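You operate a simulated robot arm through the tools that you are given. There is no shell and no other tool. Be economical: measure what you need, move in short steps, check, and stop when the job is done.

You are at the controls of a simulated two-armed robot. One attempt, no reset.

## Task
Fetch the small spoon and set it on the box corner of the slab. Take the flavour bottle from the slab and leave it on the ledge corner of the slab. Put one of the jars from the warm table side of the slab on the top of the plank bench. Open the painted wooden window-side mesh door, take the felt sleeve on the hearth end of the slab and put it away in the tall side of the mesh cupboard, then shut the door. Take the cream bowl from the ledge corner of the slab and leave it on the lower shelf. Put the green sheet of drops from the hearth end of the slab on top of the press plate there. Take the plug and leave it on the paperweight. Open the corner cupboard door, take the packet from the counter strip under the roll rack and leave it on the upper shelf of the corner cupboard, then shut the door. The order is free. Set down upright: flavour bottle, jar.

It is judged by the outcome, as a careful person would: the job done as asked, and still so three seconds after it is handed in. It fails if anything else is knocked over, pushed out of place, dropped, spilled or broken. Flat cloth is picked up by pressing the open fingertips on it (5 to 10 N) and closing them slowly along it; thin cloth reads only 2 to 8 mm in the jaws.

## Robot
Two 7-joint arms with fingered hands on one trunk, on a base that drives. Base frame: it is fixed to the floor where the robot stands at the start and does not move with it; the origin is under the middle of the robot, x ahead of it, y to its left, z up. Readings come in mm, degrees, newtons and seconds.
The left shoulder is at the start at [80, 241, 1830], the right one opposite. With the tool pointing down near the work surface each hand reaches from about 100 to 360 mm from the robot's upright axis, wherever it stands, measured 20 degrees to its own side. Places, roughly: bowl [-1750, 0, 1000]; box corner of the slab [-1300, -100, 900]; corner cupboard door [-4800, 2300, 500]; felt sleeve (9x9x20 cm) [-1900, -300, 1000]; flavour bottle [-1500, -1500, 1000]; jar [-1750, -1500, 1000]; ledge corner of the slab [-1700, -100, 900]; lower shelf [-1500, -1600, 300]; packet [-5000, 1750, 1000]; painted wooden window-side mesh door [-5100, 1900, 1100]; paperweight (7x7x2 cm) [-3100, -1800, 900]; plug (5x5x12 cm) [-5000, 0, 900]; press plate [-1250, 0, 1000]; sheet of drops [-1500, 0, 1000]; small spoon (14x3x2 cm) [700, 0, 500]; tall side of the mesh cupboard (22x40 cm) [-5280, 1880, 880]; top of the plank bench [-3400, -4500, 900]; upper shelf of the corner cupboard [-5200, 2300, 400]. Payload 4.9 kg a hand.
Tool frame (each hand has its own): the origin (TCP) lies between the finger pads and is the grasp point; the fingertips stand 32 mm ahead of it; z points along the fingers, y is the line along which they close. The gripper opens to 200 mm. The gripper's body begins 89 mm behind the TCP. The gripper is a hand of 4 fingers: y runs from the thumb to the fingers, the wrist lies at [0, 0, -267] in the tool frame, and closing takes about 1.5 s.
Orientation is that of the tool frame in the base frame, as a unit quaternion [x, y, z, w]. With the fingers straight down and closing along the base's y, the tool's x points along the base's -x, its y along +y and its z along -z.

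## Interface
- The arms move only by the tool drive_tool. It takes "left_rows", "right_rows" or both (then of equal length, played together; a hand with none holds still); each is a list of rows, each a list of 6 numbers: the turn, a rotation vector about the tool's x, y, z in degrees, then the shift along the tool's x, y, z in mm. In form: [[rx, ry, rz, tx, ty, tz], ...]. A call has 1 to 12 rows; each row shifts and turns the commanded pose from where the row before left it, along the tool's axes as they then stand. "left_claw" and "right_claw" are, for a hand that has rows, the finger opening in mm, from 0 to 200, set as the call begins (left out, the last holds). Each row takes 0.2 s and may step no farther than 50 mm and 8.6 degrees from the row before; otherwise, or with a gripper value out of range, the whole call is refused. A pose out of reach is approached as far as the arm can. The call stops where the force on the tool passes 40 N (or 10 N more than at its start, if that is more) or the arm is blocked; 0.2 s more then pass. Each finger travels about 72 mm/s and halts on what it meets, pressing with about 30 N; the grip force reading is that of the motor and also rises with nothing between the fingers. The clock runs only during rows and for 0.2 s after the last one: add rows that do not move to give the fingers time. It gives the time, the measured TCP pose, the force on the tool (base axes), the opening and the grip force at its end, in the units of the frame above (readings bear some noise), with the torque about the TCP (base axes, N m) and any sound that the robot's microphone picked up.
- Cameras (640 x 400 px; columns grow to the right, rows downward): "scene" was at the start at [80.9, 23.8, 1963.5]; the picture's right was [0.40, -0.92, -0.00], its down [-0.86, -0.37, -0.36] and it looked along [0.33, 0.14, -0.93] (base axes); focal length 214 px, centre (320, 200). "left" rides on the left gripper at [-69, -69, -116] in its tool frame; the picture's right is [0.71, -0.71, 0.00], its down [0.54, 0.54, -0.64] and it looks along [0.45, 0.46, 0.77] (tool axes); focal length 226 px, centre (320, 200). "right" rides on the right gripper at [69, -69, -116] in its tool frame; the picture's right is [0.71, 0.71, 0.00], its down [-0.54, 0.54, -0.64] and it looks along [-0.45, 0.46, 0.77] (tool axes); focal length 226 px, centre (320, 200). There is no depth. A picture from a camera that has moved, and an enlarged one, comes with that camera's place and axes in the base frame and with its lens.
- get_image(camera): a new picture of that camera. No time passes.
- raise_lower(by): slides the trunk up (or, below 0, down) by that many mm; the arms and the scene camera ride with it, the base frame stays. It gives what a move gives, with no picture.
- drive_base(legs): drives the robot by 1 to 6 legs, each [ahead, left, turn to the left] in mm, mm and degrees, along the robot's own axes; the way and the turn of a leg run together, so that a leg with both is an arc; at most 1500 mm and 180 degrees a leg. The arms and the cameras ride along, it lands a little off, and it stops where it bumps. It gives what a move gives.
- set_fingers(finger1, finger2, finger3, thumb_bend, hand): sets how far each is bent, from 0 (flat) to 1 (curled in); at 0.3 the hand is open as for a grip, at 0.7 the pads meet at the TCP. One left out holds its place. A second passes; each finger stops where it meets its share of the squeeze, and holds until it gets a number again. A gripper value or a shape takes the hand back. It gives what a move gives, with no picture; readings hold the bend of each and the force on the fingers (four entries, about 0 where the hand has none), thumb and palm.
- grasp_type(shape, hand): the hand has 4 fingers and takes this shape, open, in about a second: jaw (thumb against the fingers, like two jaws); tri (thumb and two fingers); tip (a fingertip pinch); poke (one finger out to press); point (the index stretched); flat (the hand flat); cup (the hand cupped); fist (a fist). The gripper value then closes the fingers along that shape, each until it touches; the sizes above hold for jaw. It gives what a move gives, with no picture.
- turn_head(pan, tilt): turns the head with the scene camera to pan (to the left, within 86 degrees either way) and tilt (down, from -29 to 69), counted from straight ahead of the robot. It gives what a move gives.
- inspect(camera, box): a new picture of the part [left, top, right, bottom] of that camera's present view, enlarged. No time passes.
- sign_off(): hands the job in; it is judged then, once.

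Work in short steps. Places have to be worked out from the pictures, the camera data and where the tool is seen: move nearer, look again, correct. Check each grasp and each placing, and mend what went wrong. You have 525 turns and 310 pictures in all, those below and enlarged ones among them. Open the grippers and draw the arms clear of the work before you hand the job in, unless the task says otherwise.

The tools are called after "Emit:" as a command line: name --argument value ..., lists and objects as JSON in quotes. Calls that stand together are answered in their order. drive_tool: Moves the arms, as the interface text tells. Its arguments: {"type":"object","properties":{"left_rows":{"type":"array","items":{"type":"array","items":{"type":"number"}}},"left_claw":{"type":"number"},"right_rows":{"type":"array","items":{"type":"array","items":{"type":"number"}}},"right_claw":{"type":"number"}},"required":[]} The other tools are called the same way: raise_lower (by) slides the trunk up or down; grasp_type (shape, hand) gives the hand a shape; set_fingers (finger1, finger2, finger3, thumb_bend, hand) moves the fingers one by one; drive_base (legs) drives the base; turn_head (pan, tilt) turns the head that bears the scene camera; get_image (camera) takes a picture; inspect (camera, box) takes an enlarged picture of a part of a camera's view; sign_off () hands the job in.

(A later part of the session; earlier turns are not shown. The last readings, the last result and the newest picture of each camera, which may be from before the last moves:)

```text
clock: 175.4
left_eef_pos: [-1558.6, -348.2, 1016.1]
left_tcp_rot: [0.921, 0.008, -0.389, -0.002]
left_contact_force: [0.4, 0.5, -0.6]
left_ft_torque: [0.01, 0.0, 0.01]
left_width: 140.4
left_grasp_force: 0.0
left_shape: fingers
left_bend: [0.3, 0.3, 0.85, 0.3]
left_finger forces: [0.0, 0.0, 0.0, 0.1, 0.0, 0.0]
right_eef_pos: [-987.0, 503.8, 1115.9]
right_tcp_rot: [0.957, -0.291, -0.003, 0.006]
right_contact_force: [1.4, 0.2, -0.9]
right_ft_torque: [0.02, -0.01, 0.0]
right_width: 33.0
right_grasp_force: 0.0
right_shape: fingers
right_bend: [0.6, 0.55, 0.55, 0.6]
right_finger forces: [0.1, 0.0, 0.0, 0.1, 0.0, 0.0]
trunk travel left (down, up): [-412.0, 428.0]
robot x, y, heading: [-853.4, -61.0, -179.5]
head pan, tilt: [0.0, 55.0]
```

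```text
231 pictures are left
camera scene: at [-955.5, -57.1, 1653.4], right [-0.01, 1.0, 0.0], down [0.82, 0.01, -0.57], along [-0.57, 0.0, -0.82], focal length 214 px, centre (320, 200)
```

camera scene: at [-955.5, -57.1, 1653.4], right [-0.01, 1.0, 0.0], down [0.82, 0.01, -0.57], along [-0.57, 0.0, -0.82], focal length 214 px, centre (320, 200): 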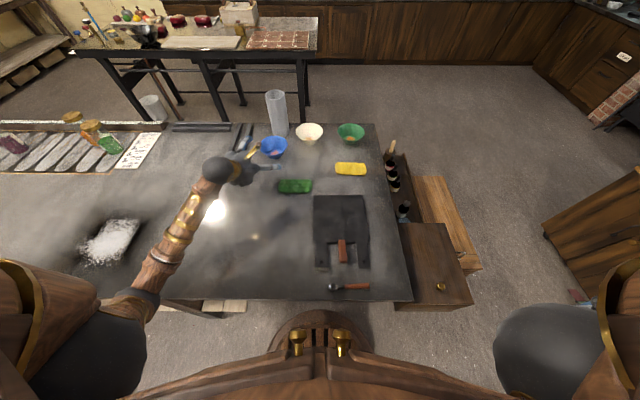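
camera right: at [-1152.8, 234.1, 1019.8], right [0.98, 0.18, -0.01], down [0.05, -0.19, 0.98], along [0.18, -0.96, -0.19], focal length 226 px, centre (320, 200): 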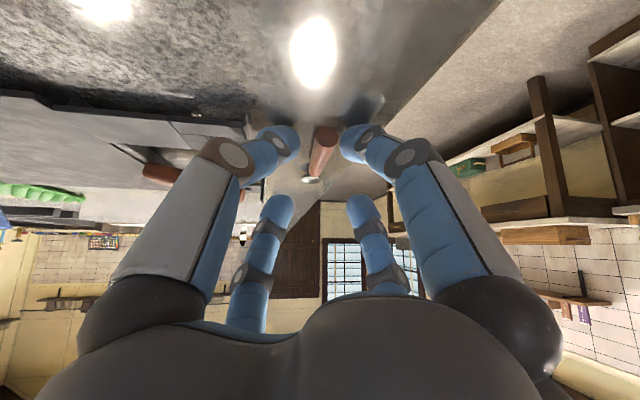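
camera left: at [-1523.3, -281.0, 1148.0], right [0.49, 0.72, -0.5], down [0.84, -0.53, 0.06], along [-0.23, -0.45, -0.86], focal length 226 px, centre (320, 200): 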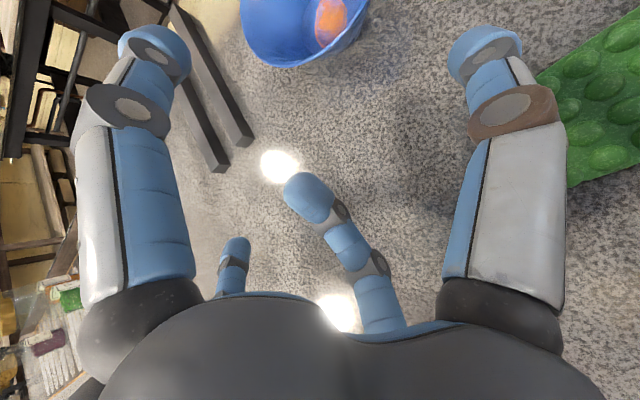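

Now move the left hand over the sheet: delta (+63,+183,0).

Emit:
drive_tool --left_rows '[[0, 0, 0, 8.8, -36.6, -9], [0, 0, 0, 8.8, -36.6, -9], [0, 0, 0, 8.8, -36.6, -9], [0, 0, 0, 8.8, -36.6, -9], [0, 0, 0, 8.8, -36.6, -9], [0, 0, 0, 0, 0, 0]]'

Emit:
get_image --camera "left"

```text
clock: 176.8
left_eef_pos: [-1488.0, -184.6, 995.5]
left_tcp_rot: [0.922, 0.007, -0.388, -0.002]
left_contact_force: [0.2, 0.2, 0.1]
left_ft_torque: [0.0, -0.04, -0.03]
left_width: 140.3
left_grasp_force: 0.1
left_shape: fingers
left_bend: [0.3, 0.3, 0.85, 0.3]
left_finger forces: [0.1, 0.1, 0.1, 0.0, 0.0, 0.0]
left hand out of reach, approached as far as the arm can: row 1, 2, 3
right_eef_pos: [-988.1, 504.4, 1115.7]
right_tcp_rot: [0.956, -0.292, -0.003, 0.006]
right_contact_force: [-0.7, -0.3, 0.0]
right_ft_torque: [0.02, -0.01, -0.01]
right_width: 33.2
right_grasp_force: 0.2
right_shape: fingers
right_bend: [0.6, 0.55, 0.55, 0.6]
right_finger forces: [0.1, 0.1, 0.0, 0.0, 0.0, 0.1]
trunk travel left (down, up): [-412.0, 428.0]
robot x, y, heading: [-854.3, -57.3, -179.7]
head pan, tilt: [0.0, 55.0]
```

```text
230 pictures are left
camera left: at [-1452.2, -115.9, 1127.8], right [0.49, 0.72, -0.5], down [0.84, -0.53, 0.06], along [-0.22, -0.45, -0.86], focal length 226 px, centre (320, 200)
```

left: 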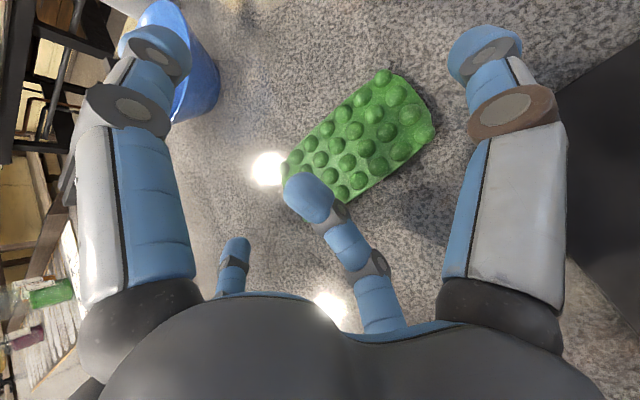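

Sheet centre ≈(-1522,-150). Shift 35 in +y, lower to about TCP 975.

Emit:
drive_tool --left_rows '[[0, 0, 0, 4, -17, 10], [0, 0, 0, 4, -18, 10], [0, 0, 0, 0, 0, 0]]'

Emit:
get_image --camera "left"

```text
clock: 177.7
left_eef_pos: [-1496.9, -149.5, 976.6]
left_tcp_rot: [0.921, 0.007, -0.388, -0.002]
left_contact_force: [0.2, 0.1, 0.2]
left_ft_torque: [-0.01, 0.01, 0.02]
left_width: 140.3
left_grasp_force: 0.0
left_shape: fingers
left_bend: [0.3, 0.3, 0.85, 0.3]
left_finger forces: [0.0, 0.0, 0.1, 0.0, 0.1, 0.0]
right_eef_pos: [-987.3, 503.3, 1115.0]
right_tcp_rot: [0.957, -0.291, -0.003, 0.005]
right_contact_force: [-0.3, 0.1, 0.2]
right_ft_torque: [0.02, 0.02, 0.0]
right_width: 33.0
right_grasp_force: 0.0
right_shape: fingers
right_bend: [0.6, 0.55, 0.55, 0.6]
right_finger forces: [0.1, 0.1, 0.0, 0.0, 0.0, 0.1]
trunk travel left (down, up): [-412.0, 428.0]
robot x, y, heading: [-852.5, -59.8, -179.3]
head pan, tilt: [0.0, 55.0]
```

```text
229 pictures are left
camera left: at [-1460.9, -81.0, 1109.8], right [0.49, 0.72, -0.5], down [0.84, -0.53, 0.06], along [-0.23, -0.45, -0.86], focal length 226 px, centre (320, 200)
```

left: 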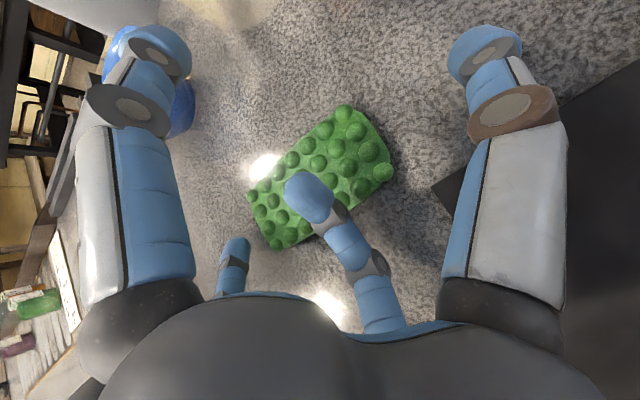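

Aligned: sheet is centred between thumb and finger 2. Lower 10 mm and check contact.

Emit:
drive_tool --left_rows '[[0, 0, 0, 3.6, 0, 3.5], [0, 0, 0, 3.6, 0, 3.5], [0, 0, 0, 0, 0, 0]]'

Emit:
set_fingers --hand "left" --finger2 0.42 --thumb_bend 0.42

Emit:
get_image --camera "left"

```text
clock: 178.4
left_eef_pos: [-1492.4, -142.2, 970.3]
left_tcp_rot: [0.921, 0.005, -0.39, -0.002]
left_contact_force: [-0.6, -0.2, 0.3]
left_ft_torque: [-0.02, 0.0, 0.02]
left_width: 140.4
left_grasp_force: 0.1
left_shape: fingers
left_bend: [0.3, 0.3, 0.85, 0.3]
left_finger forces: [0.0, 0.0, 0.0, 0.0, 0.0, 0.1]
right_eef_pos: [-984.9, 509.2, 1115.1]
right_tcp_rot: [0.956, -0.293, -0.004, 0.008]
right_contact_force: [-0.2, 0.1, 0.6]
right_ft_torque: [-0.01, 0.0, -0.01]
right_width: 33.1
right_grasp_force: 0.1
right_shape: fingers
right_bend: [0.6, 0.55, 0.55, 0.6]
right_finger forces: [0.0, 0.0, 0.1, 0.0, 0.1, 0.1]
trunk travel left (down, up): [-412.0, 428.0]
robot x, y, heading: [-851.7, -59.5, -179.5]
head pan, tilt: [0.0, 55.0]
```

```text
clock: 179.4
left_eef_pos: [-1493.9, -142.6, 970.7]
left_tcp_rot: [0.92, 0.007, -0.391, -0.001]
left_contact_force: [-4.7, 0.6, 16.7]
left_ft_torque: [1.15, 0.56, 0.33]
left_width: 124.4
left_grasp_force: 8.5
left_shape: fingers
left_bend: [0.3, 0.41, 0.85, 0.41]
left_finger forces: [0.0, 2.3, 0.1, 0.0, 14.6, 0.0]
right_eef_pos: [-985.0, 509.7, 1112.4]
right_tcp_rot: [0.957, -0.291, -0.004, 0.008]
right_contact_force: [-0.6, 1.1, 0.1]
right_ft_torque: [-0.02, -0.01, -0.01]
right_width: 33.2
right_grasp_force: 0.1
right_shape: fingers
right_bend: [0.6, 0.55, 0.55, 0.6]
right_finger forces: [0.1, 0.1, 0.1, 0.0, 0.1, 0.0]
trunk travel left (down, up): [-412.0, 428.0]
robot x, y, heading: [-855.8, -56.6, -179.3]
head pan, tilt: [0.0, 55.0]
```

```text
228 pictures are left
camera left: at [-1456.7, -73.7, 1102.6], right [0.48, 0.72, -0.5], down [0.84, -0.53, 0.05], along [-0.23, -0.45, -0.86], focal length 226 px, centre (320, 200)
```

left: 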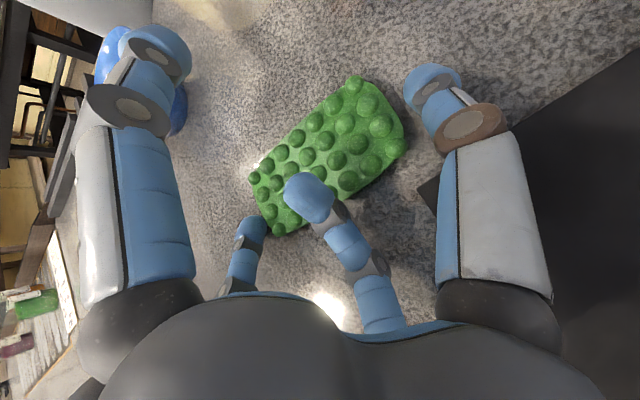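

Nearly around it; raise 4 mm to unload the thumb and close further.

Emit:
drive_tool --left_rows '[[0, 0, 0, -4, 0, -2], [0, 0, 0, 0, 0, 0]]'

Emit:
set_fingers --hand "left" --finger2 0.5 --thumb_bend 0.5

Emit:
get_image --camera "left"

```text
clock: 180.1
left_eef_pos: [-1491.6, -147.9, 971.6]
left_tcp_rot: [0.921, 0.007, -0.39, -0.001]
left_contact_force: [0.1, 0.8, 1.2]
left_ft_torque: [-0.05, 0.02, -0.05]
left_width: 122.6
left_grasp_force: 2.4
left_shape: fingers
left_bend: [0.3, 0.42, 0.85, 0.41]
left_finger forces: [0.0, 1.6, 0.0, 0.0, 1.3, 0.1]
right_eef_pos: [-984.6, 504.8, 1115.3]
right_tcp_rot: [0.956, -0.292, -0.005, 0.007]
right_contact_force: [-0.4, 1.4, 0.1]
right_ft_torque: [0.01, -0.02, -0.01]
right_width: 33.0
right_grasp_force: 0.0
right_shape: fingers
right_bend: [0.6, 0.55, 0.55, 0.6]
right_finger forces: [0.0, 0.0, 0.0, 0.0, 0.0, 0.0]
trunk travel left (down, up): [-412.0, 428.0]
robot x, y, heading: [-852.6, -57.7, -179.8]
head pan, tilt: [0.0, 55.0]
```

```text
clock: 181.1
left_eef_pos: [-1492.7, -148.1, 973.3]
left_tcp_rot: [0.92, 0.007, -0.391, -0.002]
left_contact_force: [-0.5, 3.1, 3.0]
left_ft_torque: [0.08, 0.09, -0.09]
left_width: 118.9
left_grasp_force: 10.8
left_shape: fingers
left_bend: [0.3, 0.45, 0.85, 0.45]
left_finger forces: [0.0, 9.5, 0.1, 0.1, 11.6, 0.1]
right_eef_pos: [-984.9, 505.6, 1116.5]
right_tcp_rot: [0.957, -0.292, -0.005, 0.006]
right_contact_force: [0.4, -0.2, 0.2]
right_ft_torque: [0.02, -0.02, 0.0]
right_width: 32.9
right_grasp_force: 0.0
right_shape: fingers
right_bend: [0.6, 0.55, 0.55, 0.6]
right_finger forces: [0.1, 0.0, 0.0, 0.0, 0.0, 0.0]
trunk travel left (down, up): [-412.0, 428.0]
robot x, y, heading: [-855.2, -57.0, -179.5]
head pan, tilt: [0.0, 55.0]
```

```text
227 pictures are left
camera left: at [-1456.4, -79.3, 1104.6], right [0.48, 0.72, -0.5], down [0.84, -0.53, 0.05], along [-0.23, -0.45, -0.86], focal length 226 px, centre (320, 200)
```

left: 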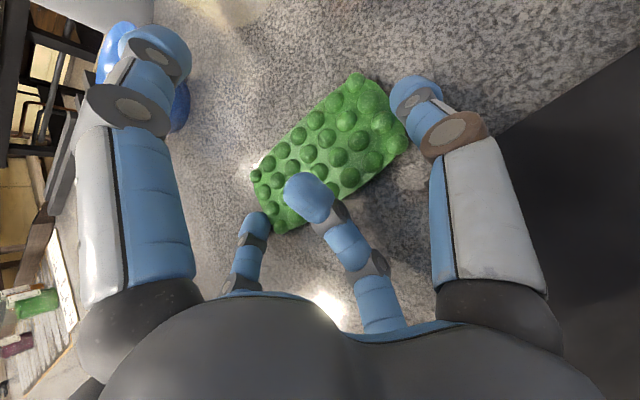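

Contact on both ends, but the grip line is ~10 mm nearer than the sheet's centre. Open a touch, advance 10 mm, regrip.

Emit:
set_fingers --hand "left" --finger2 0.4 --thumb_bend 0.4

Emit:
drive_tool --left_rows '[[0, 0, 0, -7, 0, 7], [0, 0, 0, 0, 0, 0]]'

Emit:
set_fingers --hand "left" --finger2 0.6 --thumb_bend 0.6

Emit:
get_image --camera "left"

```text
clock: 182.1
left_eef_pos: [-1492.8, -146.1, 972.5]
left_tcp_rot: [0.921, 0.007, -0.39, -0.002]
left_contact_force: [-0.1, 0.9, 0.0]
left_ft_torque: [-0.02, -0.02, -0.01]
left_width: 124.2
left_grasp_force: 0.0
left_shape: fingers
left_bend: [0.3, 0.4, 0.85, 0.4]
left_finger forces: [0.0, 0.1, 0.0, 0.0, 0.1, 0.1]
right_eef_pos: [-982.8, 504.9, 1116.0]
right_tcp_rot: [0.956, -0.292, -0.005, 0.006]
right_contact_force: [-0.2, -0.7, -0.1]
right_ft_torque: [0.0, 0.0, 0.02]
right_width: 33.0
right_grasp_force: 0.1
right_shape: fingers
right_bend: [0.6, 0.55, 0.55, 0.6]
right_finger forces: [0.0, 0.0, 0.1, 0.1, 0.1, 0.1]
trunk travel left (down, up): [-412.0, 428.0]
robot x, y, heading: [-851.6, -55.4, -179.2]
head pan, tilt: [0.0, 55.0]
```

```text
clock: 182.7
left_eef_pos: [-1497.7, -149.6, 974.5]
left_tcp_rot: [0.92, 0.007, -0.391, -0.004]
left_contact_force: [0.6, 1.7, -0.3]
left_ft_torque: [-0.05, -0.06, 0.07]
left_width: 124.2
left_grasp_force: 0.1
left_shape: fingers
left_bend: [0.3, 0.4, 0.85, 0.4]
left_finger forces: [0.0, 0.0, 0.1, 0.0, 0.0, 0.1]
right_eef_pos: [-982.0, 503.9, 1116.3]
right_tcp_rot: [0.957, -0.291, -0.006, 0.006]
right_contact_force: [0.5, 0.5, -0.7]
right_ft_torque: [-0.01, -0.03, 0.01]
right_width: 33.0
right_grasp_force: 0.1
right_shape: fingers
right_bend: [0.6, 0.55, 0.55, 0.6]
right_finger forces: [0.1, 0.0, 0.1, 0.0, 0.1, 0.1]
trunk travel left (down, up): [-412.0, 428.0]
robot x, y, heading: [-848.3, -62.0, -179.6]
head pan, tilt: [0.0, 55.0]
```

```text
clock: 183.7
left_eef_pos: [-1499.1, -148.5, 974.1]
left_tcp_rot: [0.921, 0.008, -0.39, -0.003]
left_contact_force: [1.9, -0.9, 8.1]
left_ft_torque: [0.37, 0.17, -0.02]
left_width: 109.9
left_grasp_force: 16.4
left_shape: fingers
left_bend: [0.3, 0.39, 0.85, 0.53]
left_finger forces: [0.1, 15.9, 0.0, 0.1, 16.7, 0.0]
right_eef_pos: [-982.9, 503.2, 1116.8]
right_tcp_rot: [0.956, -0.292, -0.006, 0.006]
right_contact_force: [-0.3, 0.2, -0.2]
right_ft_torque: [0.05, 0.0, 0.02]
right_width: 33.0
right_grasp_force: 0.0
right_shape: fingers
right_bend: [0.6, 0.55, 0.55, 0.6]
right_finger forces: [0.0, 0.1, 0.0, 0.0, 0.0, 0.0]
trunk travel left (down, up): [-412.0, 428.0]
robot x, y, heading: [-854.7, -60.7, -179.5]
head pan, tilt: [0.0, 55.0]
```

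```text
226 pictures are left
camera left: at [-1463.5, -80.7, 1106.6], right [0.48, 0.72, -0.5], down [0.84, -0.53, 0.05], along [-0.23, -0.45, -0.86], focal length 226 px, centre (320, 200)
```

left: 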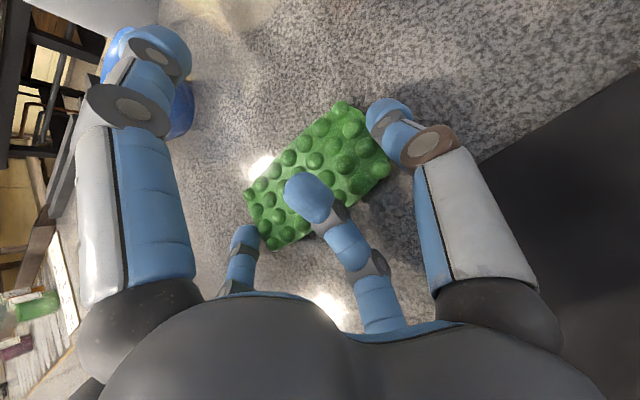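

Good, centred with 16 N each side. Lift 30 mm.

Emit:
drive_tool --left_rows '[[0, 0, 0, -7, 0, -7], [0, 0, 0, -7, 0, -7], [0, 0, 0, -7, 0, -7], [0, 0, 0, 0, 0, 0]]'

Emit:
get_image --camera "left"

```text
clock: 184.7
left_eef_pos: [-1503.5, -146.8, 998.5]
left_tcp_rot: [0.922, 0.008, -0.388, -0.002]
left_contact_force: [-0.2, 0.1, -2.5]
left_ft_torque: [0.03, -0.04, -0.05]
left_width: 109.4
left_grasp_force: 13.7
left_shape: fingers
left_bend: [0.3, 0.39, 0.85, 0.54]
left_finger forces: [0.0, 13.8, 0.0, 0.1, 13.6, 0.0]
right_eef_pos: [-987.6, 504.6, 1115.1]
right_tcp_rot: [0.956, -0.292, -0.004, 0.005]
right_contact_force: [-0.3, -0.6, -0.3]
right_ft_torque: [0.01, -0.01, 0.0]
right_width: 32.9
right_grasp_force: 0.0
right_shape: fingers
right_bend: [0.6, 0.55, 0.55, 0.6]
right_finger forces: [0.1, 0.0, 0.1, 0.1, 0.1, 0.0]
trunk travel left (down, up): [-412.0, 428.0]
robot x, y, heading: [-852.8, -60.3, -179.6]
head pan, tilt: [0.0, 55.0]
```

```text
225 pictures are left
camera left: at [-1468.6, -78.8, 1130.5], right [0.49, 0.72, -0.5], down [0.84, -0.53, 0.06], along [-0.23, -0.45, -0.86], focal length 226 px, centre (320, 200)
```

left: 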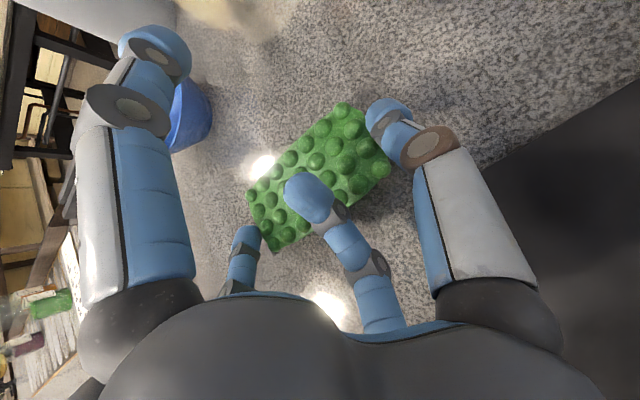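

Held. Raise 25 mm more, then carry by driving back 157 and right 155 toward the plate centre.

Emit:
drive_tool --left_rows '[[0, 0, 0, -9, 0, -9], [0, 0, 0, -9, 0, -9], [0, 0, 0, 0, 0, 0]]'

Emit:
drive_base --legs '[[-157, 0, 0], [0, -155, 0]]'

Emit:
get_image --camera "scene"

Emit:
get_image --camera "left"

```text
clock: 185.4
left_eef_pos: [-1505.0, -148.2, 1023.7]
left_tcp_rot: [0.921, 0.008, -0.389, -0.002]
left_contact_force: [-0.8, -0.1, -2.2]
left_ft_torque: [0.03, -0.07, 0.02]
left_width: 109.5
left_grasp_force: 13.2
left_shape: fingers
left_bend: [0.3, 0.39, 0.85, 0.54]
left_finger forces: [0.0, 13.6, 0.0, 0.1, 13.7, 0.1]
right_eef_pos: [-987.1, 504.0, 1116.2]
right_tcp_rot: [0.956, -0.292, -0.004, 0.006]
right_contact_force: [-1.0, -0.2, 0.0]
right_ft_torque: [0.01, 0.0, 0.02]
right_width: 33.1
right_grasp_force: 0.1
right_shape: fingers
right_bend: [0.6, 0.55, 0.55, 0.6]
right_finger forces: [0.0, 0.1, 0.0, 0.0, 0.1, 0.0]
trunk travel left (down, up): [-412.0, 428.0]
robot x, y, heading: [-852.6, -59.0, -179.5]
head pan, tilt: [0.0, 55.0]
```

```text
clock: 187.8
left_eef_pos: [-1350.6, 6.3, 1023.7]
left_tcp_rot: [0.922, 0.008, -0.388, -0.003]
left_contact_force: [0.0, -1.0, -1.4]
left_ft_torque: [0.04, -0.06, -0.02]
left_width: 109.3
left_grasp_force: 13.3
left_shape: fingers
left_bend: [0.3, 0.39, 0.85, 0.54]
left_finger forces: [0.0, 13.7, 0.0, 0.0, 13.7, 0.1]
right_eef_pos: [-831.8, 658.8, 1116.0]
right_tcp_rot: [0.956, -0.292, -0.003, 0.004]
right_contact_force: [0.3, -0.1, 0.0]
right_ft_torque: [0.02, -0.01, 0.02]
right_width: 33.2
right_grasp_force: 0.0
right_shape: fingers
right_bend: [0.6, 0.55, 0.55, 0.6]
right_finger forces: [0.1, 0.1, 0.0, 0.0, 0.1, 0.0]
trunk travel left (down, up): [-412.0, 428.0]
robot x, y, heading: [-694.1, 96.8, -179.2]
head pan, tilt: [0.0, 55.0]
```

```text
224 pictures are left
camera scene: at [-801.9, 97.2, 1653.3], right [-0.01, 1.0, 0.0], down [0.82, 0.01, -0.57], along [-0.57, 0.0, -0.82], focal length 214 px, centre (320, 200)
```

scene: 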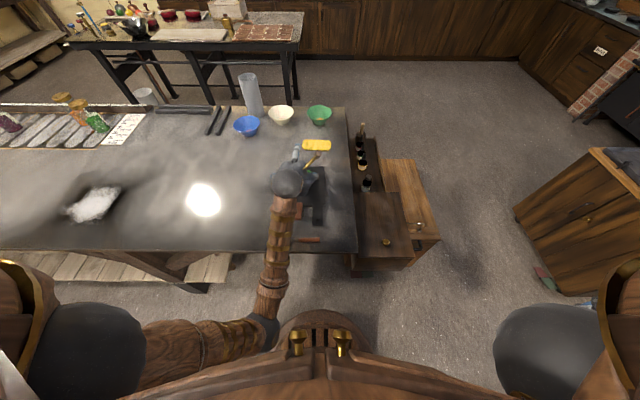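

```text
223 pictures are left
camera left: at [-1315.3, 73.6, 1155.9], right [0.49, 0.72, -0.5], down [0.85, -0.53, 0.06], along [-0.22, -0.45, -0.87], focal length 226 px, centre (320, 200)
```

left: 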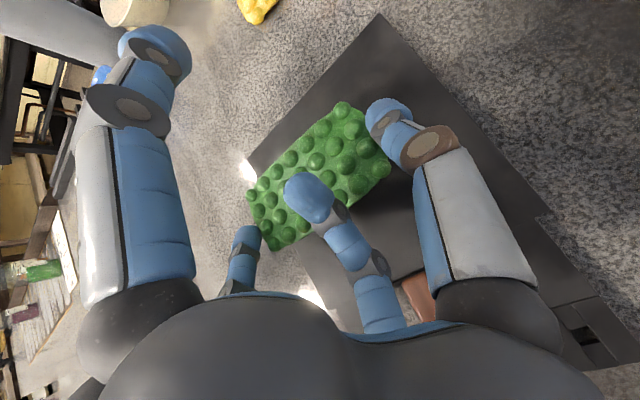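

Sheet is centred above the plate. Lower gently until it touches.

Emit:
drive_tool --left_rows '[[0, 0, 0, 5, 0, 5], [0, 0, 0, 5, 0, 5], [0, 0, 0, 0, 0, 0]]'

Emit:
drive_tool --left_rows '[[0, 0, 0, 3, 0, 3], [0, 0, 0, 3, 0, 3], [0, 0, 0, 0, 0, 0]]'

```text
clock: 188.7
left_eef_pos: [-1351.0, 6.7, 1010.9]
left_tcp_rot: [0.921, 0.008, -0.389, -0.001]
left_contact_force: [-0.4, 0.0, -2.0]
left_ft_torque: [0.03, -0.05, 0.02]
left_width: 109.7
left_grasp_force: 13.9
left_shape: fingers
left_bend: [0.3, 0.39, 0.85, 0.54]
left_finger forces: [0.0, 13.6, 0.0, 0.0, 13.5, 0.1]
right_eef_pos: [-832.8, 660.0, 1115.5]
right_tcp_rot: [0.956, -0.292, -0.003, 0.006]
right_contact_force: [0.3, 0.7, -0.3]
right_ft_torque: [-0.01, 0.02, -0.02]
right_width: 33.0
right_grasp_force: 0.1
right_shape: fingers
right_bend: [0.6, 0.55, 0.55, 0.6]
right_finger forces: [0.0, 0.0, 0.1, 0.0, 0.1, 0.1]
trunk travel left (down, up): [-412.0, 428.0]
robot x, y, heading: [-697.5, 97.4, -179.7]
head pan, tilt: [0.0, 55.0]
```

```text
clock: 189.4
left_eef_pos: [-1350.0, 6.3, 1001.8]
left_tcp_rot: [0.922, 0.008, -0.388, -0.002]
left_contact_force: [-0.5, 1.1, -1.6]
left_ft_torque: [0.0, -0.04, 0.02]
left_width: 109.5
left_grasp_force: 13.7
left_shape: fingers
left_bend: [0.3, 0.39, 0.85, 0.54]
left_finger forces: [0.1, 13.6, 0.0, 0.0, 13.6, 0.0]
right_eef_pos: [-832.0, 659.9, 1114.9]
right_tcp_rot: [0.957, -0.292, -0.003, 0.005]
right_contact_force: [-0.1, -0.6, 0.0]
right_ft_torque: [0.02, 0.02, 0.0]
right_width: 33.0
right_grasp_force: 0.1
right_shape: fingers
right_bend: [0.6, 0.55, 0.55, 0.6]
right_finger forces: [0.0, 0.0, 0.0, 0.0, 0.0, 0.0]
trunk travel left (down, up): [-412.0, 428.0]
robot x, y, heading: [-700.3, 100.5, -179.6]
head pan, tilt: [0.0, 55.0]
```

Continue down.

Emit:
drive_tool --left_rows '[[0, 0, 0, 3, 0, 3], [0, 0, 0, 3, 0, 3], [0, 0, 0, 0, 0, 0]]'

Emit:
drive_tool --left_rows '[[0, 0, 0, 2.5, 0, 2.5], [0, 0, 0, 2.5, 0, 2.5], [0, 0, 0, 0, 0, 0]]'

```text
clock: 190.2
left_eef_pos: [-1351.0, 7.7, 993.9]
left_tcp_rot: [0.922, 0.008, -0.388, -0.002]
left_contact_force: [-0.1, -0.6, -2.1]
left_ft_torque: [0.02, -0.06, -0.01]
left_width: 109.5
left_grasp_force: 13.3
left_shape: fingers
left_bend: [0.3, 0.39, 0.85, 0.54]
left_finger forces: [0.0, 13.5, 0.1, 0.0, 13.4, 0.1]
right_eef_pos: [-832.1, 659.9, 1115.3]
right_tcp_rot: [0.956, -0.292, -0.004, 0.005]
right_contact_force: [1.1, -0.5, 0.4]
right_ft_torque: [-0.01, 0.0, -0.03]
right_width: 32.9
right_grasp_force: 0.1
right_shape: fingers
right_bend: [0.6, 0.55, 0.55, 0.6]
right_finger forces: [0.0, 0.1, 0.0, 0.0, 0.0, 0.0]
trunk travel left (down, up): [-412.0, 428.0]
robot x, y, heading: [-697.0, 95.5, -179.3]
head pan, tilt: [0.0, 55.0]
```

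```text
clock: 191.1
left_eef_pos: [-1350.1, 8.0, 988.0]
left_tcp_rot: [0.921, 0.008, -0.389, -0.001]
left_contact_force: [-1.2, -0.5, 9.9]
left_ft_torque: [0.44, 0.25, 0.02]
left_width: 109.6
left_grasp_force: 16.4
left_shape: fingers
left_bend: [0.3, 0.39, 0.85, 0.54]
left_finger forces: [0.1, 15.4, 0.0, 0.0, 17.3, 0.1]
right_eef_pos: [-831.6, 659.8, 1116.5]
right_tcp_rot: [0.956, -0.292, -0.004, 0.005]
right_contact_force: [1.2, 0.5, 1.1]
right_ft_torque: [0.02, 0.0, -0.01]
right_width: 33.0
right_grasp_force: 0.0
right_shape: fingers
right_bend: [0.6, 0.55, 0.55, 0.6]
right_finger forces: [0.1, 0.0, 0.0, 0.1, 0.0, 0.1]
trunk travel left (down, up): [-412.0, 428.0]
robot x, y, heading: [-698.2, 94.8, -179.4]
head pan, tilt: [0.0, 55.0]
```

Contact (10 N). Release and lift.

Emit:
set_fingers --hand "left" --finger2 0.32 --thumb_bend 0.4

Emit:
drive_tool --left_rows '[[0, 0, 0, -4, 0, -4], [0, 0, 0, -8, 0, -8], [0, 0, 0, -20, 0, -20], [0, 0, 0, -20, 0, -20], [0, 0, 0, 0, 0, 0]]'

Emit:
get_image --camera "left"

```text
clock: 192.1
left_eef_pos: [-1350.4, 7.3, 986.1]
left_tcp_rot: [0.922, 0.008, -0.388, -0.002]
left_contact_force: [-0.5, -0.9, -0.5]
left_ft_torque: [0.0, 0.02, 0.0]
left_width: 124.3
left_grasp_force: 0.0
left_shape: fingers
left_bend: [0.3, 0.32, 0.85, 0.4]
left_finger forces: [0.0, 0.1, 0.1, 0.0, 0.0, 0.0]
right_eef_pos: [-832.5, 660.6, 1116.2]
right_tcp_rot: [0.956, -0.292, -0.004, 0.005]
right_contact_force: [0.1, -0.6, -0.6]
right_ft_torque: [-0.01, -0.03, -0.03]
right_width: 33.0
right_grasp_force: 0.0
right_shape: fingers
right_bend: [0.6, 0.55, 0.55, 0.6]
right_finger forces: [0.0, 0.0, 0.0, 0.0, 0.1, 0.0]
trunk travel left (down, up): [-412.0, 428.0]
robot x, y, heading: [-697.9, 98.7, -179.6]
head pan, tilt: [0.0, 55.0]
```

```text
clock: 193.2
left_eef_pos: [-1347.3, 8.4, 1059.6]
left_tcp_rot: [0.921, 0.008, -0.388, -0.001]
left_contact_force: [0.5, -0.2, 0.3]
left_ft_torque: [-0.01, 0.02, -0.02]
left_width: 124.0
left_grasp_force: 0.1
left_shape: fingers
left_bend: [0.3, 0.32, 0.85, 0.4]
left_finger forces: [0.0, 0.0, 0.0, 0.0, 0.0, 0.1]
right_eef_pos: [-832.2, 659.9, 1115.2]
right_tcp_rot: [0.957, -0.291, -0.004, 0.005]
right_contact_force: [-1.3, 0.4, 0.8]
right_ft_torque: [0.0, 0.02, 0.03]
right_width: 33.1
right_grasp_force: 0.2
right_shape: fingers
right_bend: [0.6, 0.55, 0.55, 0.6]
right_finger forces: [0.0, 0.0, 0.1, 0.0, 0.1, 0.0]
trunk travel left (down, up): [-412.0, 428.0]
robot x, y, heading: [-697.3, 96.1, -179.4]
head pan, tilt: [0.0, 55.0]
```

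```text
222 pictures are left
camera left: at [-1312.5, 76.6, 1191.1], right [0.48, 0.72, -0.5], down [0.85, -0.53, 0.06], along [-0.22, -0.45, -0.86], focal length 226 px, centre (320, 200)
```

left: 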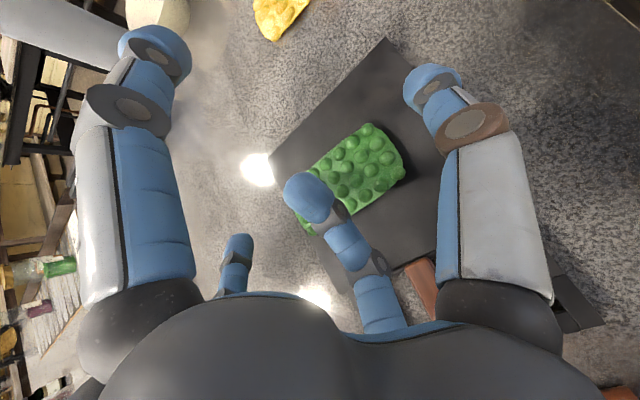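

Sheet is well on the plate. Next the flavour bottle (≈(-1395,-1561)). Back off 250, roll the left hand 45° and level its tilt for a side grasp.

Emit:
drive_base --legs '[[-250, 0, 0]]'

Emit:
drive_tool --left_rows '[[0, 0, 7.5, 0, 0, 0], [0, 0, 7.5, 0, 0, 0], [0, 0, 7.5, 0, 0, 0], [0, 0, 7.5, 0, 0, 0], [0, 0, 7.5, 0, 0, 0], [0, 0, 7.5, 0, 0, 0], [0, 0, 0, 0, 0, 0]]'

Emit:
set_fingers --hand "left" --finger1 0.3 --finger3 0.3 --finger2 0.3 --thumb_bend 0.3

```text
clock: 195.1
left_eef_pos: [-1090.8, 10.5, 1058.2]
left_tcp_rot: [0.921, 0.009, -0.389, -0.001]
left_contact_force: [-0.2, -0.6, -0.3]
left_ft_torque: [-0.03, 0.03, 0.03]
left_width: 124.2
left_grasp_force: 0.1
left_shape: fingers
left_bend: [0.3, 0.32, 0.85, 0.4]
left_finger forces: [0.0, 0.1, 0.1, 0.0, 0.1, 0.1]
right_eef_pos: [-576.1, 663.1, 1115.4]
right_tcp_rot: [0.957, -0.289, -0.003, 0.006]
right_contact_force: [-0.8, 0.4, -0.7]
right_ft_torque: [-0.01, -0.01, 0.03]
right_width: 33.1
right_grasp_force: 0.0
right_shape: fingers
right_bend: [0.6, 0.55, 0.55, 0.6]
right_finger forces: [0.1, 0.1, 0.0, 0.0, 0.1, 0.0]
trunk travel left (down, up): [-412.0, 428.0]
robot x, y, heading: [-441.5, 101.8, -179.2]
head pan, tilt: [0.0, 55.0]
```

```text
clock: 196.7
left_eef_pos: [-1089.7, 11.2, 1057.0]
left_tcp_rot: [0.855, -0.344, -0.359, 0.148]
left_contact_force: [0.8, -0.6, -0.2]
left_ft_torque: [0.0, 0.02, 0.01]
left_width: 124.3
left_grasp_force: 0.1
left_shape: fingers
left_bend: [0.3, 0.32, 0.85, 0.4]
left_finger forces: [0.0, 0.0, 0.1, 0.1, 0.0, 0.0]
right_eef_pos: [-576.8, 661.8, 1115.7]
right_tcp_rot: [0.957, -0.29, -0.003, 0.005]
right_contact_force: [-0.3, -0.4, -0.1]
right_ft_torque: [0.01, -0.01, 0.0]
right_width: 32.9
right_grasp_force: 0.1
right_shape: fingers
right_bend: [0.6, 0.55, 0.55, 0.6]
right_finger forces: [0.0, 0.0, 0.1, 0.1, 0.0, 0.0]
trunk travel left (down, up): [-412.0, 428.0]
robot x, y, heading: [-440.8, 99.6, -179.1]
head pan, tilt: [0.0, 55.0]
```

```text
clock: 197.7
left_eef_pos: [-1088.7, 9.3, 1060.2]
left_tcp_rot: [0.855, -0.345, -0.359, 0.147]
left_contact_force: [-1.1, -0.4, 0.2]
left_ft_torque: [-0.04, 0.0, 0.04]
left_width: 140.1
left_grasp_force: 0.1
left_shape: fingers
left_bend: [0.3, 0.3, 0.3, 0.3]
left_finger forces: [0.0, 0.1, 0.1, 0.1, 0.1, 0.0]
right_eef_pos: [-576.2, 662.2, 1116.0]
right_tcp_rot: [0.957, -0.29, -0.004, 0.006]
right_contact_force: [1.3, 0.0, 0.1]
right_ft_torque: [-0.02, -0.02, -0.01]
right_width: 32.9
right_grasp_force: 0.0
right_shape: fingers
right_bend: [0.6, 0.55, 0.55, 0.6]
right_finger forces: [0.0, 0.0, 0.0, 0.0, 0.1, 0.0]
trunk travel left (down, up): [-412.0, 428.0]
robot x, y, heading: [-442.2, 97.8, -179.4]
head pan, tilt: [0.0, 55.0]
```

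Level the tilt by 20° and drive left ~1500 along the slab.

Emit:
drive_tool --left_rows '[[-4.7, -4.7, 0, 0, 0, -10], [-4.7, -4.7, 0, 0, 0, -10], [-4.7, -4.7, 0, 0, 0, -10], [0, 0, 0, 0, 0, 0]]'

Emit:
drive_base --legs '[[0, 1480, 0]]'

Emit:
get_image --camera "scene"

Emit:
get_image --camera "left"

```text
clock: 198.7
left_eef_pos: [-1067.1, 10.7, 1076.3]
left_tcp_rot: [0.78, -0.314, -0.5, 0.208]
left_contact_force: [-1.1, -0.1, -0.4]
left_ft_torque: [0.01, 0.02, 0.02]
left_width: 140.4
left_grasp_force: 0.0
left_shape: fingers
left_bend: [0.3, 0.3, 0.3, 0.3]
left_finger forces: [0.0, 0.1, 0.0, 0.1, 0.0, 0.0]
right_eef_pos: [-576.8, 663.3, 1116.0]
right_tcp_rot: [0.957, -0.29, -0.004, 0.005]
right_contact_force: [-0.8, 0.8, -0.1]
right_ft_torque: [-0.01, -0.01, 0.01]
right_width: 33.2
right_grasp_force: 0.1
right_shape: fingers
right_bend: [0.6, 0.55, 0.55, 0.6]
right_finger forces: [0.1, 0.1, 0.0, 0.0, 0.1, 0.0]
trunk travel left (down, up): [-412.0, 428.0]
robot x, y, heading: [-441.1, 105.5, -179.5]
head pan, tilt: [0.0, 55.0]
```

```text
clock: 206.2
left_eef_pos: [-1024.9, -1516.8, 1076.5]
left_tcp_rot: [0.784, -0.302, -0.498, 0.214]
left_contact_force: [0.7, 0.9, 0.1]
left_ft_torque: [0.02, 0.01, 0.0]
left_width: 140.4
left_grasp_force: 0.0
left_shape: fingers
left_bend: [0.3, 0.3, 0.3, 0.3]
left_finger forces: [0.0, 0.0, 0.0, 0.0, 0.0, 0.0]
right_eef_pos: [-551.4, -851.5, 1114.7]
right_tcp_rot: [0.961, -0.277, -0.004, 0.005]
right_contact_force: [-0.4, 0.7, -0.3]
right_ft_torque: [-0.02, -0.03, 0.02]
right_width: 33.2
right_grasp_force: 0.1
right_shape: fingers
right_bend: [0.6, 0.55, 0.55, 0.6]
right_finger forces: [0.1, 0.0, 0.1, 0.0, 0.0, 0.0]
trunk travel left (down, up): [-412.0, 428.0]
robot x, y, heading: [-398.5, -1413.5, -177.6]
head pan, tilt: [0.0, 55.0]
```

```text
221 pictures are left
camera scene: at [-503.3, -1411.7, 1653.3], right [-0.04, 1.0, 0.0], down [0.82, 0.03, -0.57], along [-0.57, -0.02, -0.82], focal length 214 px, centre (320, 200)
```

scene: 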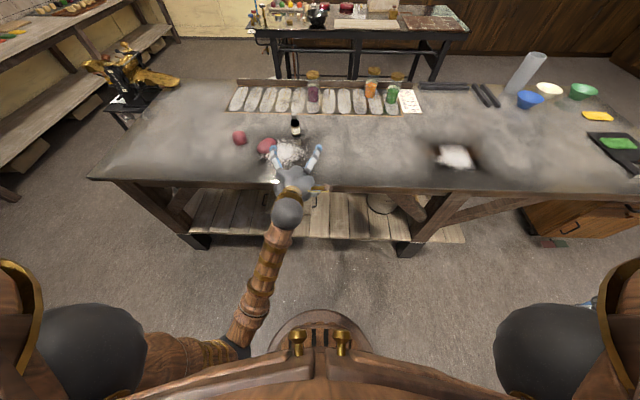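

```text
220 pictures are left
camera left: at [-921.5, -1416.1, 1127.1], right [0.41, 0.03, -0.91], down [0.62, -0.74, 0.26], along [-0.67, -0.67, -0.32], focal length 226 px, centre (320, 200)
```

left: 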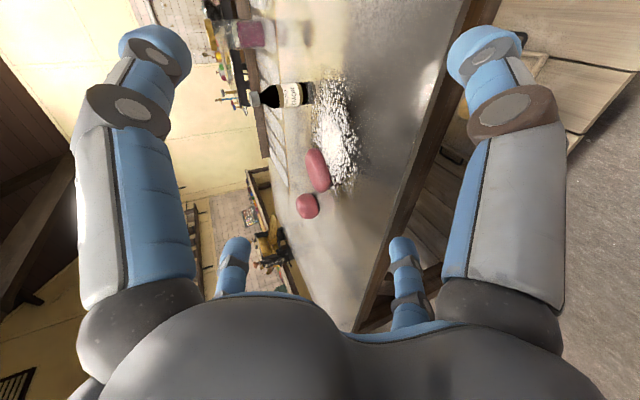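

Enlarge around the bottle.

Emit:
inspect --camera "scene" --box '[210, 60, 430, 200]'

```text
2.86 times, centred on (320, 130) of scene
camera zoom: at [-503.3, -1411.7, 1653.3], right [-0.04, 1.0, 0.0], down [0.82, 0.03, -0.57], along [-0.57, -0.02, -0.82], focal length 613 px, centre (320, 400)
```

zoom: 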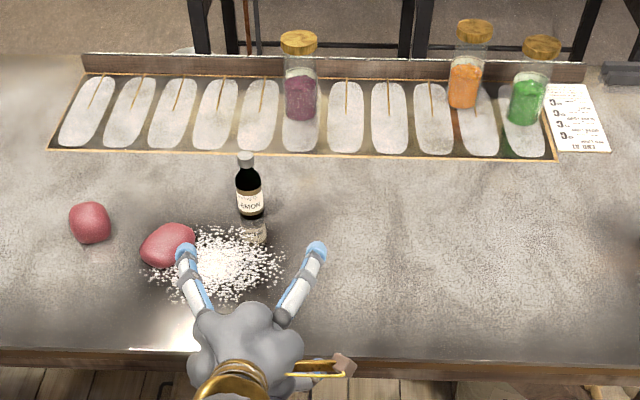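

Bottle "LEMON": base ≈(-1411,-1567), top z≈1063, Ø≈48. Square up and drive toward it.

Emit:
drive_base --legs '[[0, 76, -2.4], [250, 0, 0]]'

Emit:
set_fingers --hand "left" --finger1 0.4 --finger3 0.4 --finger2 0.4 --thumb_bend 0.4

Emit:
get_image --camera "left"

Emit:
get_image --camera "scene"

```text
clock: 208.7
left_eef_pos: [-1276.6, -1570.4, 1076.6]
left_tcp_rot: [0.778, -0.318, -0.502, 0.204]
left_contact_force: [1.3, 0.0, -0.8]
left_ft_torque: [-0.01, 0.04, 0.02]
left_width: 140.2
left_grasp_force: 0.1
left_shape: fingers
left_bend: [0.3, 0.3, 0.3, 0.3]
left_finger forces: [0.1, 0.1, 0.0, 0.1, 0.0, 0.0]
right_eef_pos: [-778.6, -924.5, 1116.1]
right_tcp_rot: [0.955, -0.296, -0.003, 0.005]
right_contact_force: [-0.3, -0.6, 0.2]
right_ft_torque: [0.02, 0.03, 0.0]
right_width: 33.1
right_grasp_force: 0.0
right_shape: fingers
right_bend: [0.6, 0.55, 0.55, 0.6]
right_finger forces: [0.0, 0.0, 0.0, 0.0, 0.0, 0.0]
trunk travel left (down, up): [-412.0, 428.0]
robot x, y, heading: [-650.9, -1483.7, -179.9]
head pan, tilt: [0.0, 55.0]
```

```text
clock: 209.7
left_eef_pos: [-1275.8, -1571.1, 1077.0]
left_tcp_rot: [0.778, -0.317, -0.502, 0.206]
left_contact_force: [-0.7, 0.1, -0.2]
left_ft_torque: [-0.02, 0.02, -0.03]
left_width: 105.9
left_grasp_force: 0.0
left_shape: fingers
left_bend: [0.4, 0.4, 0.4, 0.4]
left_finger forces: [0.0, 0.0, 0.0, 0.0, 0.0, 0.0]
right_eef_pos: [-778.3, -924.3, 1114.8]
right_tcp_rot: [0.955, -0.296, -0.003, 0.006]
right_contact_force: [0.9, 0.1, 0.5]
right_ft_torque: [0.02, 0.01, 0.01]
right_width: 33.0
right_grasp_force: 0.0
right_shape: fingers
right_bend: [0.6, 0.55, 0.55, 0.6]
right_finger forces: [0.0, 0.0, 0.0, 0.0, 0.0, 0.1]
trunk travel left (down, up): [-412.0, 428.0]
robot x, y, heading: [-649.9, -1485.8, -180.0]
head pan, tilt: [0.0, 55.0]
```

```text
218 pictures are left
camera left: at [-1170.2, -1473.0, 1127.3], right [0.41, 0.01, -0.91], down [0.59, -0.77, 0.26], along [-0.69, -0.64, -0.32], focal length 226 px, centre (320, 200)
```

left: 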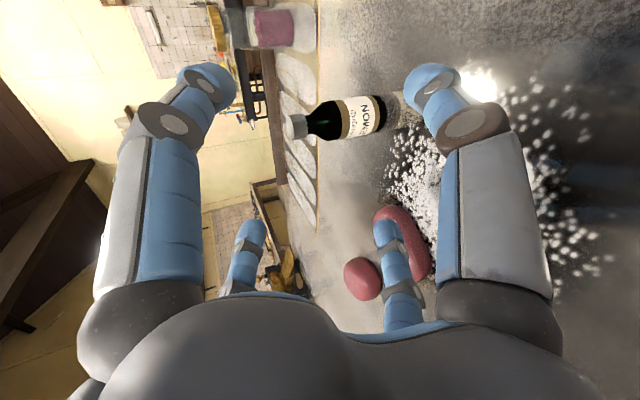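

```text
217 pictures are left
camera scene: at [-752.0, -1484.9, 1653.4], right [0.0, 1.0, 0.0], down [0.82, 0.0, -0.57], along [-0.57, 0.0, -0.82], focal length 214 px, centre (320, 200)
```

scene: 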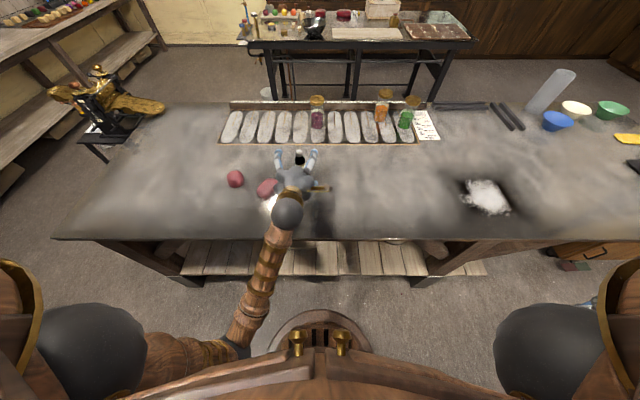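

Bottle refined to ≈(-1388,-1563). Advance along the tool axis in two stages.

Emit:
drive_tool --left_rows '[[0, 0, 0, -7, -7, 20], [0, 0, 0, 0, 0, 25], [0, 0, 0, 0, 0, 25], [0, 0, 0, 0, 0, 0]]'

Emit:
get_image --camera "left"

```text
clock: 210.7
left_eef_pos: [-1341.6, -1558.7, 1047.7]
left_tcp_rot: [0.778, -0.318, -0.502, 0.204]
left_contact_force: [0.4, -1.0, -0.5]
left_ft_torque: [0.0, -0.02, 0.01]
left_width: 106.0
left_grasp_force: 0.0
left_shape: fingers
left_bend: [0.4, 0.4, 0.4, 0.4]
left_finger forces: [0.1, 0.0, 0.0, 0.0, 0.0, 0.0]
right_eef_pos: [-780.2, -923.5, 1115.6]
right_tcp_rot: [0.956, -0.294, -0.003, 0.005]
right_contact_force: [0.0, -0.7, 0.0]
right_ft_torque: [0.0, 0.03, 0.03]
right_width: 33.0
right_grasp_force: 0.1
right_shape: fingers
right_bend: [0.6, 0.55, 0.55, 0.6]
right_finger forces: [0.1, 0.0, 0.0, 0.0, 0.0, 0.0]
trunk travel left (down, up): [-412.0, 428.0]
robot x, y, heading: [-652.5, -1484.8, -180.1]
head pan, tilt: [0.0, 55.0]
```

```text
216 pictures are left
camera left: at [-1234.5, -1461.9, 1098.1], right [0.41, 0.01, -0.91], down [0.59, -0.77, 0.26], along [-0.69, -0.64, -0.32], focal length 226 px, centre (320, 200)
```

left: 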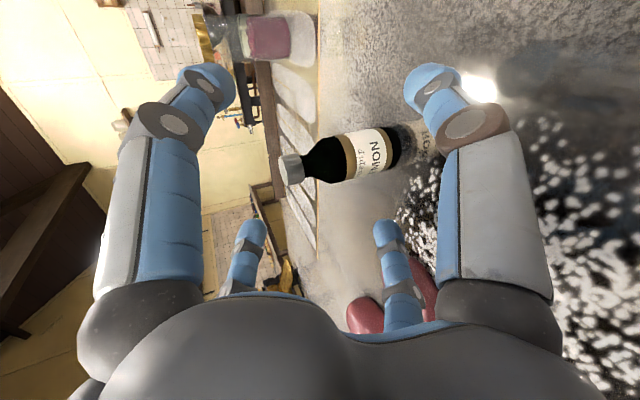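

Continue 45 mm.

Emit:
drive_tool --left_rows '[[0, 0, 0, 1, -1, 20], [0, 0, 0, 1, -1, 20], [0, 0, 0, 0, 0, 0]]'

Emit:
get_image --camera "left"

```text
clock: 211.5
left_eef_pos: [-1376.3, -1559.5, 1029.2]
left_tcp_rot: [0.778, -0.317, -0.502, 0.205]
left_contact_force: [0.6, 0.5, 0.9]
left_ft_torque: [-0.05, -0.02, 0.01]
left_width: 105.4
left_grasp_force: 0.1
left_shape: fingers
left_bend: [0.4, 0.4, 0.4, 0.4]
left_finger forces: [0.0, 0.1, 0.0, 0.0, 0.0, 0.0]
right_eef_pos: [-778.3, -924.9, 1115.5]
right_tcp_rot: [0.955, -0.296, -0.004, 0.006]
right_contact_force: [0.7, -0.5, 0.3]
right_ft_torque: [0.02, 0.02, -0.01]
right_width: 33.1
right_grasp_force: 0.1
right_shape: fingers
right_bend: [0.6, 0.55, 0.55, 0.6]
right_finger forces: [0.0, 0.0, 0.1, 0.1, 0.0, 0.0]
trunk travel left (down, up): [-412.0, 428.0]
robot x, y, heading: [-652.5, -1485.0, -180.0]
head pan, tilt: [0.0, 55.0]
```

```text
215 pictures are left
camera left: at [-1269.5, -1463.2, 1079.3], right [0.41, 0.01, -0.91], down [0.59, -0.77, 0.26], along [-0.69, -0.64, -0.32], focal length 226 px, centre (320, 200)
```

left: 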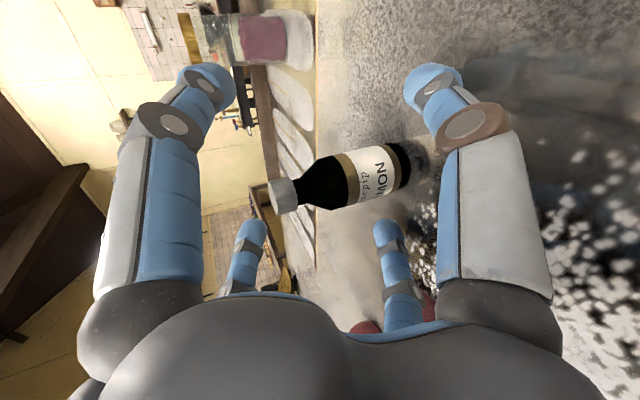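

Bottle lies between the digits. Close all four.

Emit:
set_fingers --hand "left" --finger1 0.65 --finger2 0.65 --finger3 0.65 --thumb_bend 0.65

Emit:
get_image --camera "left"

```text
clock: 212.5
left_eef_pos: [-1376.8, -1560.2, 1029.2]
left_tcp_rot: [0.778, -0.317, -0.502, 0.206]
left_contact_force: [0.7, 0.2, -0.5]
left_ft_torque: [-0.01, 0.03, -0.01]
left_width: 15.8
left_grasp_force: 0.1
left_shape: fingers
left_bend: [0.65, 0.65, 0.65, 0.65]
left_finger forces: [0.0, 0.1, 0.1, 0.0, 0.1, 0.0]
right_eef_pos: [-779.3, -924.3, 1115.0]
right_tcp_rot: [0.955, -0.296, -0.003, 0.005]
right_contact_force: [-0.3, 0.4, 0.2]
right_ft_torque: [0.02, 0.01, 0.01]
right_width: 33.1
right_grasp_force: 0.1
right_shape: fingers
right_bend: [0.6, 0.55, 0.55, 0.6]
right_finger forces: [0.2, 0.0, 0.0, 0.0, 0.0, 0.0]
trunk travel left (down, up): [-412.0, 428.0]
robot x, y, heading: [-652.4, -1492.5, -180.0]
head pan, tilt: [0.0, 55.0]
```

```text
214 pictures are left
camera left: at [-1269.5, -1463.2, 1079.2], right [0.41, 0.01, -0.91], down [0.59, -0.77, 0.26], along [-0.69, -0.64, -0.32], focal length 226 px, centre (320, 200)
```

left: 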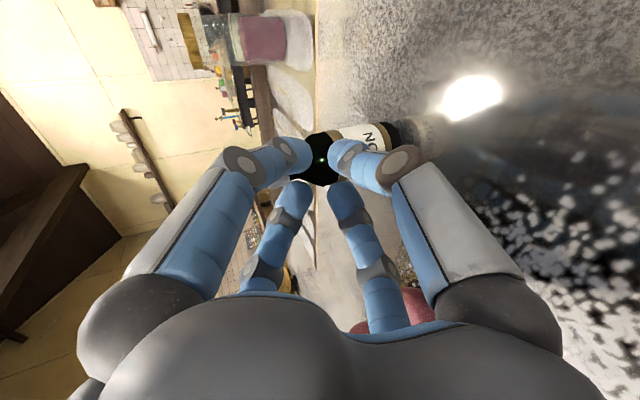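

The bottle slipped forward out of the closing tips (it was further than I judged) but still stands. Open and re-measure.

Emit:
set_fingers --hand "left" --finger1 0.38 --finger2 0.38 --finger3 0.38 --thumb_bend 0.38

Emit:
get_image --camera "left"

Emit:
inspect --camera "scene" --box '[220, 100, 380, 220]'

```text
clock: 213.5
left_eef_pos: [-1376.2, -1561.6, 1028.7]
left_tcp_rot: [0.778, -0.318, -0.501, 0.205]
left_contact_force: [0.3, 0.4, 0.6]
left_ft_torque: [0.05, 0.01, 0.01]
left_width: 111.9
left_grasp_force: 0.0
left_shape: fingers
left_bend: [0.38, 0.38, 0.38, 0.38]
left_finger forces: [0.1, 0.1, 0.0, 0.0, 0.0, 0.0]
right_eef_pos: [-779.6, -924.7, 1115.0]
right_tcp_rot: [0.955, -0.295, -0.004, 0.005]
right_contact_force: [-0.2, -0.3, -0.5]
right_ft_torque: [0.03, 0.0, 0.01]
right_width: 33.1
right_grasp_force: 0.2
right_shape: fingers
right_bend: [0.6, 0.55, 0.55, 0.6]
right_finger forces: [0.0, 0.0, 0.0, 0.0, 0.1, 0.0]
trunk travel left (down, up): [-412.0, 428.0]
robot x, y, heading: [-650.0, -1484.7, -179.8]
head pan, tilt: [0.0, 55.0]
```

```text
213 pictures are left
camera left: at [-1269.6, -1463.2, 1079.1], right [0.41, 0.01, -0.91], down [0.59, -0.77, 0.26], along [-0.69, -0.64, -0.32], focal length 226 px, centre (320, 200)
```

left: 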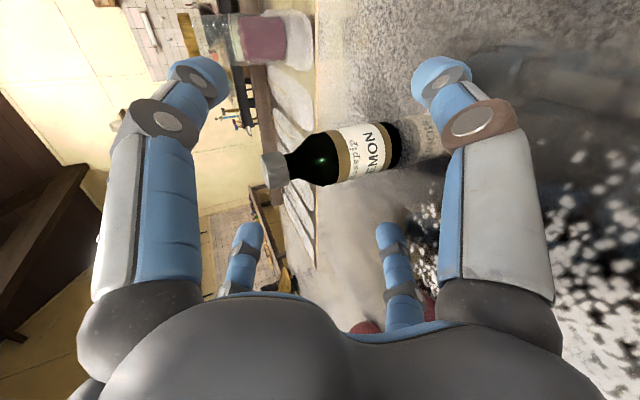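

```text
3.33 times, centred on (300, 160) of scene
camera zoom: at [-752.7, -1484.8, 1653.3], right [0.0, 1.0, 0.0], down [0.82, 0.0, -0.57], along [-0.57, 0.0, -0.82], focal length 715 px, centre (387, 333)
```

zoom: 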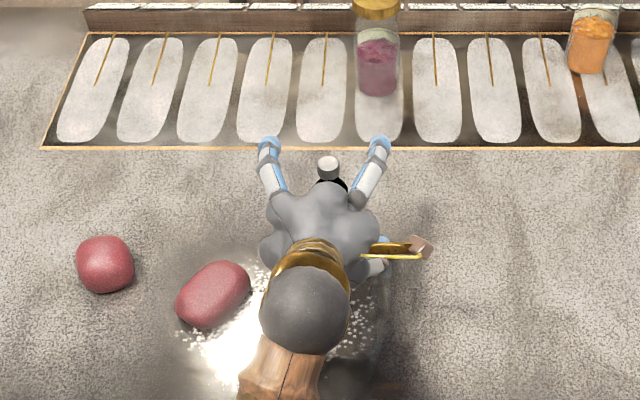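

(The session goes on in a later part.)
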